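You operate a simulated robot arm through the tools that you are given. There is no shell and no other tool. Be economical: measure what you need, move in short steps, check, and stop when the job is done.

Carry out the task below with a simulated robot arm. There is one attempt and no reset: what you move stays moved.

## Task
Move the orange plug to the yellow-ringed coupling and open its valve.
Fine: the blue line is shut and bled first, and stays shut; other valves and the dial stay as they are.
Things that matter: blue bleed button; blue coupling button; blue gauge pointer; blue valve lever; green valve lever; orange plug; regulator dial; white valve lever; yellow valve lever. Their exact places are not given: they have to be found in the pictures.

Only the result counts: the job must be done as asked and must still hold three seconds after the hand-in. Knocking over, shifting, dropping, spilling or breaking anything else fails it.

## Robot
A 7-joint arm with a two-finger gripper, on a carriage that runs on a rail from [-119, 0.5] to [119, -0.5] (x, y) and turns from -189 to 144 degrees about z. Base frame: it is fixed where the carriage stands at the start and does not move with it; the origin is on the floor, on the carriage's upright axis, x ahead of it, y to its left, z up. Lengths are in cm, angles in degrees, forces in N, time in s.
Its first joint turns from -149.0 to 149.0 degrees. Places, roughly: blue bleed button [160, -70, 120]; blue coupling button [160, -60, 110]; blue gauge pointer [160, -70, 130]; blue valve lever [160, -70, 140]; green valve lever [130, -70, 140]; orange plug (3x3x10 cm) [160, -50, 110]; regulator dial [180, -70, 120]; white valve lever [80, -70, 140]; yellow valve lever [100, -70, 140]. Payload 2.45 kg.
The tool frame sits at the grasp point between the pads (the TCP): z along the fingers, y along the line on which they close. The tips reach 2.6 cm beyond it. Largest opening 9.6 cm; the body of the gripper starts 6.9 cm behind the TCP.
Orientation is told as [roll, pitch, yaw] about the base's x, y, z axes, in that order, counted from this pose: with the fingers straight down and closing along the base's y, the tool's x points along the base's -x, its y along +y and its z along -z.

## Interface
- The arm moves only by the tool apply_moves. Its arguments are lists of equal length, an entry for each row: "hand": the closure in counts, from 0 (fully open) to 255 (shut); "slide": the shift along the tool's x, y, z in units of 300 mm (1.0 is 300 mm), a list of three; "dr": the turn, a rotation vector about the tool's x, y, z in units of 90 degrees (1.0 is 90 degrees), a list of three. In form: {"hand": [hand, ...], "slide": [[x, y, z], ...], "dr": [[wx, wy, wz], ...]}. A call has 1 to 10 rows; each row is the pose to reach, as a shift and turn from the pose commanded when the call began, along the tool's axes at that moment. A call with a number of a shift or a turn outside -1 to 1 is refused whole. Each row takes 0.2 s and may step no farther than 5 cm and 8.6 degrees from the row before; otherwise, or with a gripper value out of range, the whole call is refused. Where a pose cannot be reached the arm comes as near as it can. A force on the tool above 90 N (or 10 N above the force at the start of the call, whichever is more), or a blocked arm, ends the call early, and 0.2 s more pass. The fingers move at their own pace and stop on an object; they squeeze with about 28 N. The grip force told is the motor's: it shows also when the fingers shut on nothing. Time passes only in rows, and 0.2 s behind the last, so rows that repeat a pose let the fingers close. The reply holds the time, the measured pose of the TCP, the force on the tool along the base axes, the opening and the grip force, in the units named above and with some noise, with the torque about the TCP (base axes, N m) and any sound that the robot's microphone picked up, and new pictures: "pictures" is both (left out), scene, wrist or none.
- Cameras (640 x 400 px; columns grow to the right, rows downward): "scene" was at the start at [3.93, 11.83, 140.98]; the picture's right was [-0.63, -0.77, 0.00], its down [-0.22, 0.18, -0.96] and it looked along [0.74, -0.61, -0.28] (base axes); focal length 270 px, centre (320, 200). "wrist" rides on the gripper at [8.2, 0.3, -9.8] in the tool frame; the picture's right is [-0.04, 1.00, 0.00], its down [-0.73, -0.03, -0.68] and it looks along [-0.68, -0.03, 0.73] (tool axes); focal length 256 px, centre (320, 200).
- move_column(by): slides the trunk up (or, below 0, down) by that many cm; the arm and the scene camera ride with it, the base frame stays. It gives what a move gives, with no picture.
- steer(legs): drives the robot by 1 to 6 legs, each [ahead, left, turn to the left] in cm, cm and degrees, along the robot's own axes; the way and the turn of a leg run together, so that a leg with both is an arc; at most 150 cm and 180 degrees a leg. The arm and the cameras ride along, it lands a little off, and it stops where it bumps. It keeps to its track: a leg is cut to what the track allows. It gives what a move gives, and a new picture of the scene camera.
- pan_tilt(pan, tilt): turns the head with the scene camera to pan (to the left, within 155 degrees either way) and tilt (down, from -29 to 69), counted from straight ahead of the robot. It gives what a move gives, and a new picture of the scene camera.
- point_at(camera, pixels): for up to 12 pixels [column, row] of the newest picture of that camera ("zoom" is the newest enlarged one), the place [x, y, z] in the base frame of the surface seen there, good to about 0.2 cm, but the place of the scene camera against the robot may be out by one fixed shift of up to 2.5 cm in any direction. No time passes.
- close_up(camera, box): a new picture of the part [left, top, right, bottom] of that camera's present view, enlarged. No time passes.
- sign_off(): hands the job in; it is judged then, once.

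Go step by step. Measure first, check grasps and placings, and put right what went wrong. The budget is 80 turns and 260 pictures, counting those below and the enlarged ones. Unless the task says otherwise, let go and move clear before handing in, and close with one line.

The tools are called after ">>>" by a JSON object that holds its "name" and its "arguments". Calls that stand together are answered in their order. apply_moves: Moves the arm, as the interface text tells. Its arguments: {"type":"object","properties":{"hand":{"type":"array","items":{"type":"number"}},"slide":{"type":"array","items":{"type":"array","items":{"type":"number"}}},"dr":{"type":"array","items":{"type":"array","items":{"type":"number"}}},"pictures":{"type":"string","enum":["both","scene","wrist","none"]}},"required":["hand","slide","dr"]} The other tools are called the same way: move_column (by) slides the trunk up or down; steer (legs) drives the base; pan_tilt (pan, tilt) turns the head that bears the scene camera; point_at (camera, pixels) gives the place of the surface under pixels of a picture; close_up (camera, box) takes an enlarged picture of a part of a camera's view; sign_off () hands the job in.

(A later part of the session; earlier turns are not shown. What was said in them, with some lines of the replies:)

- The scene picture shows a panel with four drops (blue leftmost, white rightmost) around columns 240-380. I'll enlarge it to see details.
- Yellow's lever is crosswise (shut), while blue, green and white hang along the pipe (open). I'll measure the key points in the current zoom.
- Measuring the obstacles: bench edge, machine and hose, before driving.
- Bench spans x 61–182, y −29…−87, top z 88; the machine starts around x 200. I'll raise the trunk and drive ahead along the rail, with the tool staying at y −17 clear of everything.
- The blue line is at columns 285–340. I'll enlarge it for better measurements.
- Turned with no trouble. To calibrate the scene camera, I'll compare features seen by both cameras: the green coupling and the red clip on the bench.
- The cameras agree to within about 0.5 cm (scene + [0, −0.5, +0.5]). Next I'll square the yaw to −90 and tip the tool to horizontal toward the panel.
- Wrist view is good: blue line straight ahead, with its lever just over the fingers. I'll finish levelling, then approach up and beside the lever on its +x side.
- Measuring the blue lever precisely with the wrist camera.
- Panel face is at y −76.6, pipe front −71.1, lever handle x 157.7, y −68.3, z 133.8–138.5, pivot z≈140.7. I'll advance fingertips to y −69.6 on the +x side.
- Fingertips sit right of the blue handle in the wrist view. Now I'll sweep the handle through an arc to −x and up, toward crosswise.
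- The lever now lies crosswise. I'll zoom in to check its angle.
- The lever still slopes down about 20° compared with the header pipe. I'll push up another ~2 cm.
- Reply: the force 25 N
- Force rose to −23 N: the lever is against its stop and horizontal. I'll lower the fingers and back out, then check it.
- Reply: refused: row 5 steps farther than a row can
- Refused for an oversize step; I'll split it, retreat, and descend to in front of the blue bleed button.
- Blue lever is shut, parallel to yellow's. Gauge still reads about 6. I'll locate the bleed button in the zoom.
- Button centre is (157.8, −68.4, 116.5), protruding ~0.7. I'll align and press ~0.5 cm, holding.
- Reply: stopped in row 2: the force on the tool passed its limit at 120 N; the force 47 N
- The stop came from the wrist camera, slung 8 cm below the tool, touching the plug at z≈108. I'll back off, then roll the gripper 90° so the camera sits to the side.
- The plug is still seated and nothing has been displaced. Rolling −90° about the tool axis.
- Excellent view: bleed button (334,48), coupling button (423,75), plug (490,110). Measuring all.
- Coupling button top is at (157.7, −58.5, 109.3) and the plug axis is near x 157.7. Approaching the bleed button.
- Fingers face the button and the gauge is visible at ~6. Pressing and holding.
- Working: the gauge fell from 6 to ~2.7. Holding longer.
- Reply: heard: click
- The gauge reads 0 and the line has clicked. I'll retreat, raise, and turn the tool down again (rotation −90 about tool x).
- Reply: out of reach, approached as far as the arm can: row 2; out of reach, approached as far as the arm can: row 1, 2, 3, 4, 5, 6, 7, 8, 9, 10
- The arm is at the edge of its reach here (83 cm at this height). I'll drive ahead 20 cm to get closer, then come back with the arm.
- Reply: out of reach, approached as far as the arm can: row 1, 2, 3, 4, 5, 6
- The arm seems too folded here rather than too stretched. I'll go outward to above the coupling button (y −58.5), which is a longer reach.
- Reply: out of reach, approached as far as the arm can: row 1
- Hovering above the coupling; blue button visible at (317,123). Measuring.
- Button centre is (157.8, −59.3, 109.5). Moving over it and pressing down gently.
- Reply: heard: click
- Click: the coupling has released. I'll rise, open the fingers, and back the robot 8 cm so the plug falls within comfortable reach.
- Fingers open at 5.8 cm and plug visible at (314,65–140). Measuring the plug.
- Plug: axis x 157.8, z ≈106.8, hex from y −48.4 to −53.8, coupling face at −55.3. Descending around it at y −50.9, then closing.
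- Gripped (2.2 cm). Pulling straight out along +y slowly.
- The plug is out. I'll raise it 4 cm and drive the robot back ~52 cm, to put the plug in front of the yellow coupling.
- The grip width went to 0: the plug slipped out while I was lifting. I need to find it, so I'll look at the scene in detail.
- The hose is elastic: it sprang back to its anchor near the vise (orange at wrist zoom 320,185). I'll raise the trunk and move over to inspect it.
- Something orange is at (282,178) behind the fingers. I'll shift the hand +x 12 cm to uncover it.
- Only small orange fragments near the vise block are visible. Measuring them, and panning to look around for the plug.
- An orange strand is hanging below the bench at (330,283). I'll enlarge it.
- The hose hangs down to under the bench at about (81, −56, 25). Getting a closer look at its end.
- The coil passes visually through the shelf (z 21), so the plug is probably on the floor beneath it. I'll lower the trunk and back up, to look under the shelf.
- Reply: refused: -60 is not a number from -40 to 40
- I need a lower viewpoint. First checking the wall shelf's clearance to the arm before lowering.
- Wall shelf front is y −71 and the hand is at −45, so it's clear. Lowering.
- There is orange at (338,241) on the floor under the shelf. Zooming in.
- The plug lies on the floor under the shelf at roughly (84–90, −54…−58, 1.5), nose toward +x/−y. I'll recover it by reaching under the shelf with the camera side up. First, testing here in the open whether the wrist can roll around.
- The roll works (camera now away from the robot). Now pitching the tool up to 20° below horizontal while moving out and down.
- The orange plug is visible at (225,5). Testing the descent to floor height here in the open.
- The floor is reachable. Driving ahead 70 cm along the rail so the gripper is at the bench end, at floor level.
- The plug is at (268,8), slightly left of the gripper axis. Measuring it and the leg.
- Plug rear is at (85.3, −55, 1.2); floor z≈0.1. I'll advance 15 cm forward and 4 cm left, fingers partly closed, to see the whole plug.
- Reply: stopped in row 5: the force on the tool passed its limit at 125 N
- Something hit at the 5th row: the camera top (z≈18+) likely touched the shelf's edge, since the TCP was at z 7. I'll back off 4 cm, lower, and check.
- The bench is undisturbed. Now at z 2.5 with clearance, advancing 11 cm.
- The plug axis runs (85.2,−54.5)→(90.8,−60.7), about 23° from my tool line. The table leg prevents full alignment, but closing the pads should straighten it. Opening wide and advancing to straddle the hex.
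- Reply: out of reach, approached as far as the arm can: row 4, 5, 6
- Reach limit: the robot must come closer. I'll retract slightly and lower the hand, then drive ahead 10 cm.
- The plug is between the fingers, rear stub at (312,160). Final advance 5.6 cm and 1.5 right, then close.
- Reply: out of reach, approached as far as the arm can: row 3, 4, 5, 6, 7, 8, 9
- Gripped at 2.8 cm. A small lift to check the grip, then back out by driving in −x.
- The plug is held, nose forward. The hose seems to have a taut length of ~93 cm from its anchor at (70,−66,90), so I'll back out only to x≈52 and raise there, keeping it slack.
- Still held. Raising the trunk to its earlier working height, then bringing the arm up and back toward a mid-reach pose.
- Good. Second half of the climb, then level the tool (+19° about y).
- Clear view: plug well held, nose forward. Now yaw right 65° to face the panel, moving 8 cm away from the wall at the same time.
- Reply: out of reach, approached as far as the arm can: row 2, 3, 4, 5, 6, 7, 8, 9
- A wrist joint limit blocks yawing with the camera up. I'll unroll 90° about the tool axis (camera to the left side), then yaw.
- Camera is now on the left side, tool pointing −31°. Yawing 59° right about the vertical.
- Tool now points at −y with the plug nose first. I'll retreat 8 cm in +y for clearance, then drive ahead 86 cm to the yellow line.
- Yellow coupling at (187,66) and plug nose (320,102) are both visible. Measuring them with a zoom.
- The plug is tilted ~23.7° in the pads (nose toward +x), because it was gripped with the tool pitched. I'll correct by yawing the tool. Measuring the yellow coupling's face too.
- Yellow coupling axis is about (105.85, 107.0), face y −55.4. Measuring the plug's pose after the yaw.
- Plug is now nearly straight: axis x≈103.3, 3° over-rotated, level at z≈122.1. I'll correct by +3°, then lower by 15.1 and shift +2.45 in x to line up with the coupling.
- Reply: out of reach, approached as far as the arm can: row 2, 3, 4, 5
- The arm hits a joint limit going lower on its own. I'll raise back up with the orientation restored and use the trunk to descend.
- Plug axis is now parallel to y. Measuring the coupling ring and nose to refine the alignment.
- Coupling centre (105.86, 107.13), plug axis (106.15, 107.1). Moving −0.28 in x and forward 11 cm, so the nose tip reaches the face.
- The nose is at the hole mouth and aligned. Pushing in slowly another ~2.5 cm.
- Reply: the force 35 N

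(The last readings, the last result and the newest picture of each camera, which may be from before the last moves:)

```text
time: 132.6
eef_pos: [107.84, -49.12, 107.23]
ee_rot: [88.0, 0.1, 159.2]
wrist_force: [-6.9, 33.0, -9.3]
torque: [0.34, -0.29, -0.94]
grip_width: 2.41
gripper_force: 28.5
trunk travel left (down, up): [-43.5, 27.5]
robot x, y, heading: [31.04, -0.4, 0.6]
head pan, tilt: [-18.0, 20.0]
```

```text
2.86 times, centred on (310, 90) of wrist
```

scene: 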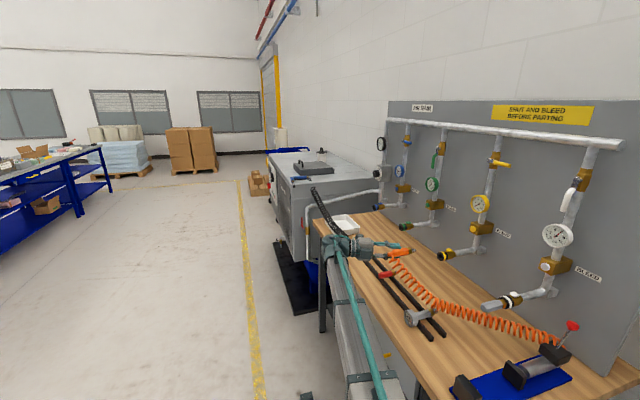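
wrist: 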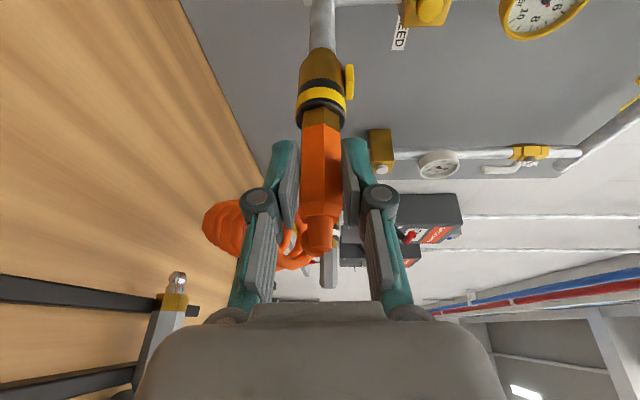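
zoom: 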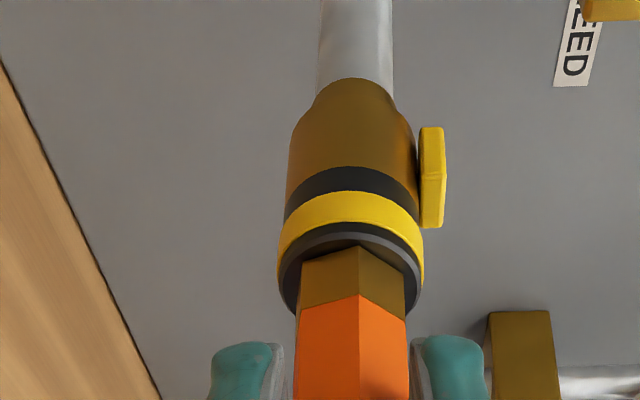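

33 N of axial push and the brass is at the ring. Checking how deep it sits.

>>> {"name": "point_at", "arguments": {"camera": "zoom", "pixels": [[358, 300], [358, 285], [358, 255], [358, 236], [310, 290], [350, 210]]}}

>>> {"name": "apply_moves", "arguments": {"hand": [255, 255, 255, 255], "slide": [[0.006, 0.0005, 0.016], [0.012, 0.001, 0.032], [0.016, 0.001, 0.042], [0.016, 0.001, 0.042]], "dr": [[0, 0, 0], [0, 0, 0], [0, 0, 0], [0, 0, 0]], "pictures": "none"}}

>>> {"name": "close_up", "arguments": {"camera": "wrist", "box": [220, 20, 400, 160]}}

```text
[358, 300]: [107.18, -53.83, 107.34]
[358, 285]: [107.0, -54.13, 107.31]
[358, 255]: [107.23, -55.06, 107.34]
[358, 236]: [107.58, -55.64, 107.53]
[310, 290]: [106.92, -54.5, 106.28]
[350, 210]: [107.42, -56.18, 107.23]
```

```text
time: 133.6
eef_pos: [108.1, -50.45, 107.26]
ee_rot: [88.2, 0.1, 159.4]
wrist_force: [7.3, 48.9, -10.8]
torque: [0.31, -0.31, -0.66]
grip_width: 2.34
gripper_force: 28.2
trunk travel left (down, up): [-43.5, 27.5]
robot x, y, heading: [31.5, -0.03, 0.2]
head pan, tilt: [-18.0, 20.0]
```

```text
2.86 times, centred on (310, 90) of wrist
```

zoom: 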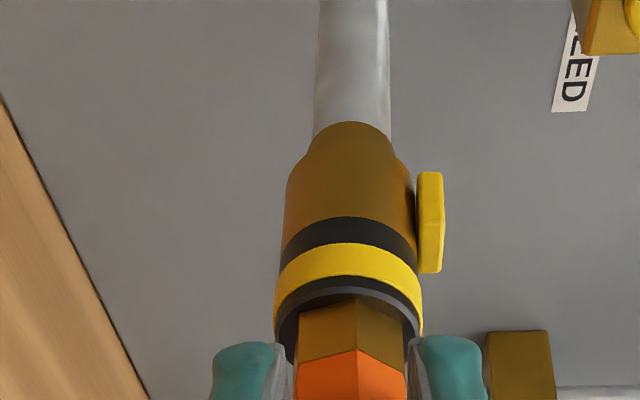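

The fingers advanced another 1.3 cm under 49 N. I'll measure again to see whether the plug went deeper or the fingers slid.

>>> {"name": "point_at", "arguments": {"camera": "zoom", "pixels": [[358, 356], [358, 340], [358, 308], [358, 290], [330, 330], [385, 340]]}}

>>> {"name": "close_up", "arguments": {"camera": "scene", "box": [370, 160, 530, 280]}}

```text
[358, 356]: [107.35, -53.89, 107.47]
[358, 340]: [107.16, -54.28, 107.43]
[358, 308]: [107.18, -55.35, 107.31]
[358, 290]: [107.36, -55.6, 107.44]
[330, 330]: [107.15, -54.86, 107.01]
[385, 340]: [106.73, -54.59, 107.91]
```

```text
3.33 times, centred on (450, 220) of scene
```

zoom: 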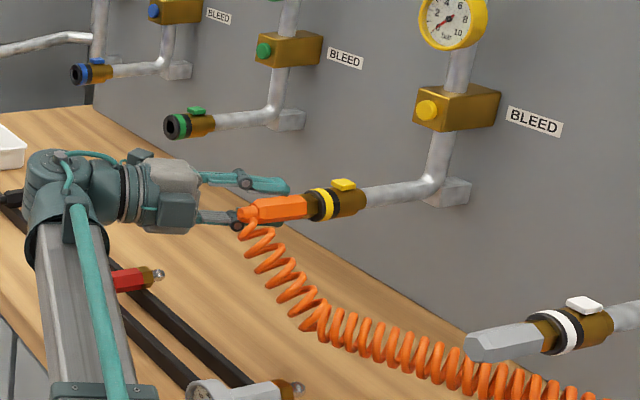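

Plug depth matches the blue seated position (orange edge at y −53.85), so the fingers slid forward. I'll pull back gently while gripped to test whether it is latched.

>>> {"name": "apply_moves", "arguments": {"hand": [255, 255, 255, 255], "slide": [[-0.006, 0, -0.016], [-0.012, 0, -0.032], [-0.018, 0, -0.048], [-0.024, 0, -0.064]], "dr": [[0, 0, 0], [0, 0, 0], [0, 0, 0], [0, 0, 0]], "pictures": "none"}}

>>> {"name": "close_up", "arguments": {"camera": "wrist", "box": [220, 20, 400, 160]}}

```text
time: 134.6
eef_pos: [107.97, -50.13, 107.19]
ee_rot: [88.0, 0.0, 159.4]
wrist_force: [8.9, -74.9, 11.0]
torque: [-1.33, 0.5, 2.07]
grip_width: 2.38
gripper_force: 27.8
trunk travel left (down, up): [-43.5, 27.5]
robot x, y, heading: [31.41, -0.25, 0.4]
head pan, tilt: [-18.0, 20.0]
```

```text
2.86 times, centred on (310, 90) of wrist
5 turns are left
```

zoom: 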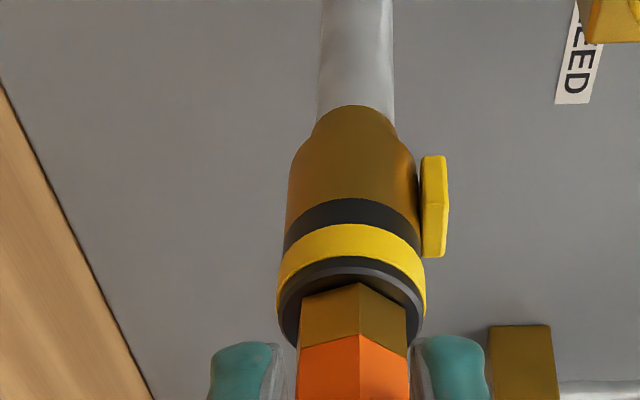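

The plug resisted a 75 N pull without moving: it is latched. Few turns remain, so I'll release, retreat, straighten the tool, raise the trunk, and pre-position in front of the yellow lever.

>>> {"name": "apply_moves", "arguments": {"hand": [0, 0, 0, 0, 0, 0, 0, 0, 0], "slide": [[0, 0, 0], [0, 0, 0], [0, 0, 0], [0, 0, 0], [-0.035, 0, -0.093], [-0.07, 0, -0.186], [-0.105, 0, -0.28], [-0.14, 0, -0.373], [-0.165, 0, -0.44]], "dr": [[0, 0, 0], [0, 0, 0], [0, 0, 0], [0, 0, 0], [0, 0, 0], [0, 0, 0], [0, 0, 0], [0, 0, 0], [0, 0, 0]], "pictures": "none"}}

>>> {"name": "apply_moves", "arguments": {"hand": [255, 255, 255, 255], "slide": [[0, 0, 0], [0, 0, 0], [0, 0, 0], [0, 0, 0]], "dr": [[0, 0.08, 0], [0, 0.16, 0], [0, 0.229, 0], [0, 0.229, 0]], "pictures": "none"}}

>>> {"name": "move_column", "arguments": {"by": 25}}

>>> {"name": "apply_moves", "arguments": {"hand": [255, 255, 255, 255, 255, 255], "slide": [[-0.045, 0.08, 0.08], [-0.09, 0.16, 0.16], [-0.14, 0.24, 0.25], [-0.19, 0.32, 0.34], [-0.23, 0.39, 0.43], [-0.247, 0.417, 0.48]], "dr": [[0, 0, 0], [0, 0, 0], [0, 0, 0], [0, 0, 0], [0, 0, 0], [0, 0, 0]], "pictures": "wrist"}}

>>> {"name": "close_up", "arguments": {"camera": "scene", "box": [370, 110, 590, 290]}}

>>> {"name": "point_at", "arguments": {"camera": "zoom", "pixels": [[362, 138], [395, 158], [350, 135], [385, 156], [372, 145]]}}

```text
time: 136.6
eef_pos: [107.72, -34.8, 107.66]
ee_rot: [88.1, 0.1, 159.3]
wrist_force: [0.1, -0.8, 0.0]
torque: [-0.01, -0.02, -0.01]
grip_width: 9.59
gripper_force: 0.0
trunk travel left (down, up): [-43.5, 27.5]
robot x, y, heading: [31.64, -0.01, 0.6]
head pan, tilt: [-18.0, 20.0]
```

```text
time: 137.6
eef_pos: [107.91, -35.03, 107.57]
ee_rot: [88.1, 0.7, 180.0]
wrist_force: [-0.4, -0.1, 0.1]
torque: [0.02, -0.03, 0.01]
grip_width: 0.0
gripper_force: 28.4
trunk travel left (down, up): [-43.5, 27.5]
robot x, y, heading: [31.4, -0.29, 0.6]
head pan, tilt: [-18.0, 20.0]
```

```text
time: 140.2
eef_pos: [107.92, -34.89, 132.74]
ee_rot: [88.1, 0.8, 179.9]
wrist_force: [-0.4, -0.3, -0.5]
torque: [0.01, -0.03, -0.01]
grip_width: 0.0
gripper_force: 27.8
trunk travel left (down, up): [-68.5, 2.5]
robot x, y, heading: [31.29, -0.25, 0.2]
head pan, tilt: [-18.0, 20.0]
```

```text
time: 141.6
eef_pos: [100.22, -49.93, 144.43]
ee_rot: [88.1, 0.8, 180.0]
wrist_force: [-0.6, -0.3, -0.4]
torque: [-0.03, 0.03, 0.01]
grip_width: 0.0
gripper_force: 28.0
trunk travel left (down, up): [-68.5, 2.5]
robot x, y, heading: [31.29, 0.21, 0.3]
head pan, tilt: [-18.0, 20.0]
```

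wrist: 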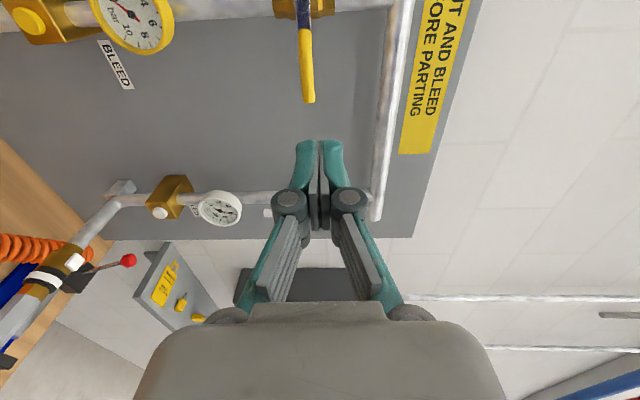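

```text
2.22 times, centred on (480, 200) of scene
```

zoom: 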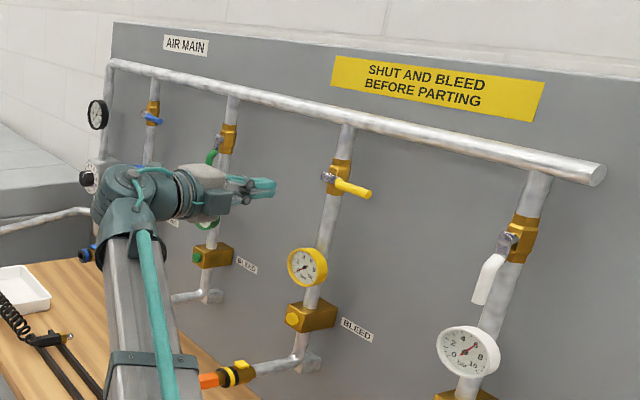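

```text
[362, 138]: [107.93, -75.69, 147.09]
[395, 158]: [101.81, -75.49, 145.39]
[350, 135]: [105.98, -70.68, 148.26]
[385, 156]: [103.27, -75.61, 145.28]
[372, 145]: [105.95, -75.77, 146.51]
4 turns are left
```

I'm placed at (100.2, −49.9, 144.4), just above the yellow handle line. Advancing and sweeping the handle down along its arc to vertical.

>>> {"name": "apply_moves", "arguments": {"hand": [255, 255, 255, 255, 255], "slide": [[0, 0.004, 0.13], [0, 0.008, 0.26], [0, 0.012, 0.39], [0, 0.016, 0.51], [0, 0.018, 0.569]], "dr": [[0, 0, 0], [0, 0, 0], [0, 0, 0], [0, 0, 0], [0, 0, 0]], "pictures": "wrist"}}

>>> {"name": "apply_moves", "arguments": {"hand": [255, 255, 255, 255, 255, 255, 255, 255, 255], "slide": [[0.004, -0.059, 0.002], [-0.007, -0.104, 0.003], [-0.008, -0.149, 0.005], [0.006, -0.199, 0.006], [0.035, -0.245, 0.008], [0.079, -0.282, 0.009], [0.129, -0.304, 0.01], [0.15, -0.304, 0.01], [0.165, -0.304, 0.01]], "dr": [[0, 0, 0], [0, 0, 0], [0, 0, 0], [0, 0, 0], [0, 0, 0], [0, 0, 0], [0, 0, 0], [0, 0, 0], [0, 0, 0]], "pictures": "both"}}

>>> {"name": "close_up", "arguments": {"camera": "scene", "box": [450, 150, 570, 240]}}

```text
time: 142.8
eef_pos: [100.21, -66.74, 144.37]
ee_rot: [88.1, 0.8, 179.9]
wrist_force: [-0.1, -1.1, 0.1]
torque: [-0.01, 0.03, 0.03]
grip_width: 0.01
gripper_force: 28.4
trunk travel left (down, up): [-68.5, 2.5]
robot x, y, heading: [31.33, 0.13, 0.3]
head pan, tilt: [-18.0, 20.0]
```

wrist: 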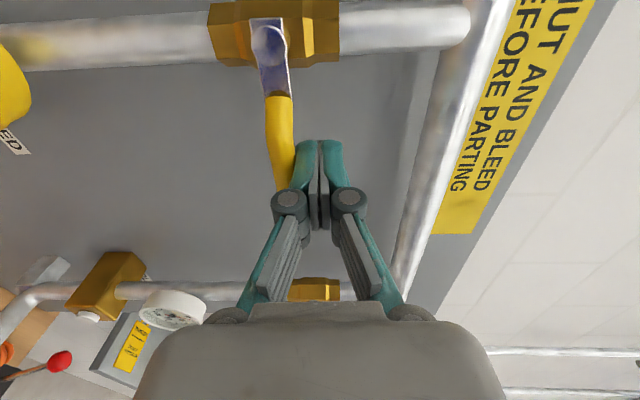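

```text
time: 144.8
eef_pos: [103.89, -66.84, 135.66]
ee_rot: [87.9, 0.9, 179.0]
wrist_force: [-43.6, 12.0, -13.9]
torque: [-0.12, 0.2, -0.45]
grip_width: 0.59
gripper_force: 28.7
trunk travel left (down, up): [-68.5, 2.5]
robot x, y, heading: [31.39, 0.22, 0.4]
head pan, tilt: [-18.0, 20.0]
```

scene: 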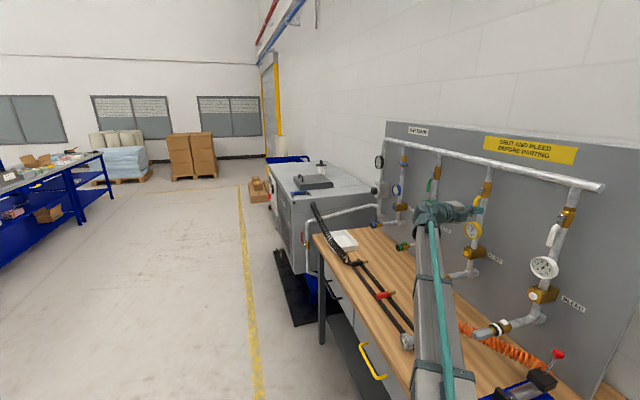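
wrist: 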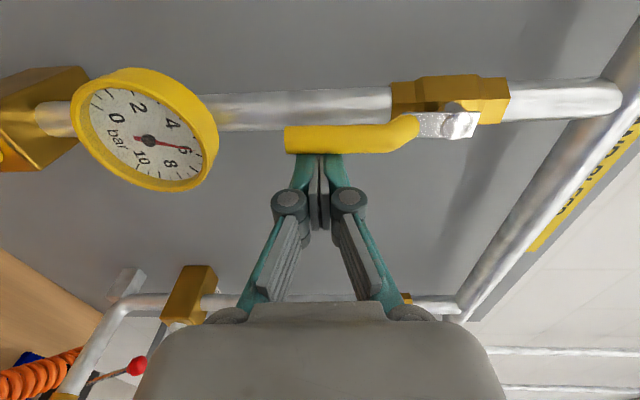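

```text
4.44 times, centred on (510, 195) of scene
3 turns are left
```

zoom: 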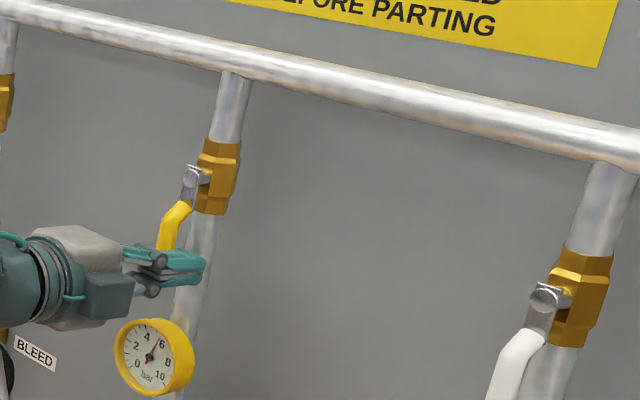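

Lever is vertical against its stop and the yellow gauge has risen to about 6 bar. Backing off in −x, then retreating, and checking everything.

>>> {"name": "apply_moves", "arguments": {"hand": [255, 255, 255, 255, 255, 255, 255], "slide": [[-0.08, 0, 0], [-0.12, 0, 0], [-0.12, 0, -0.12], [-0.12, 0, -0.26], [-0.12, 0, -0.4], [-0.12, 0, -0.54], [-0.12, 0, -0.6]], "dr": [[0, 0, 0], [0, 0, 0], [0, 0, 0], [0, 0, 0], [0, 0, 0], [0, 0, 0], [0, 0, 0]], "pictures": "wrist"}}

>>> {"name": "close_up", "arguments": {"camera": "scene", "box": [370, 120, 620, 370]}}

>>> {"name": "close_up", "arguments": {"camera": "scene", "box": [360, 130, 480, 250]}}

```text
time: 146.4
eef_pos: [101.76, -48.85, 135.96]
ee_rot: [88.1, 0.7, 179.8]
wrist_force: [-0.1, 0.5, -0.3]
torque: [-0.01, 0.02, 0.0]
grip_width: 0.02
gripper_force: 28.2
trunk travel left (down, up): [-68.5, 2.5]
robot x, y, heading: [31.51, -0.12, 0.5]
head pan, tilt: [-18.0, 20.0]
```

wrist: 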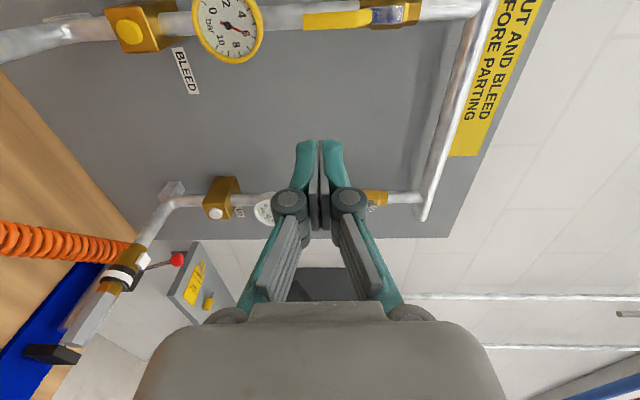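

```text
1.60 times, centred on (495, 245) of scene
```

zoom: 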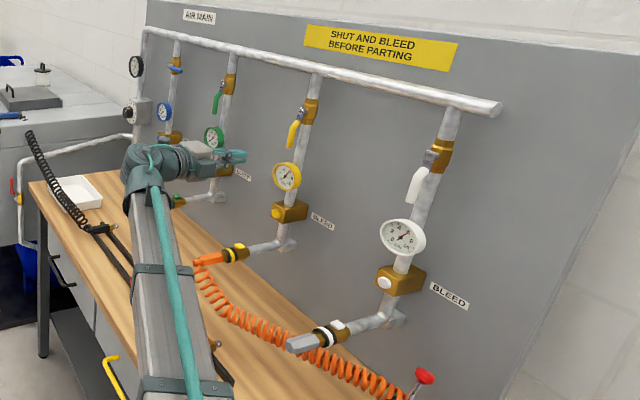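

```text
3.33 times, centred on (420, 190) of scene
2 turns are left
```

zoom: 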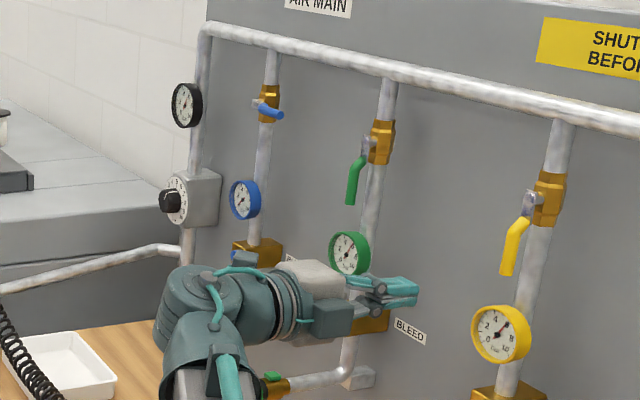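

The latest pictures show the plug seated in the yellow coupling, the yellow lever down with its gauge at about 6 bar, and the blue line shut at 0. The green and white levers are still open, the hand is clear, and I'm handing in.

>>> {"name": "sign_off", "arguments": {}}

```text
The job is handed in.
```

The orange plug is latched in the yellow-ringed coupling and its valve is open, with the blue line shut and bled first; on the way the plug slipped from the gripper onto the floor under the bench, and I picked it up and refitted it.
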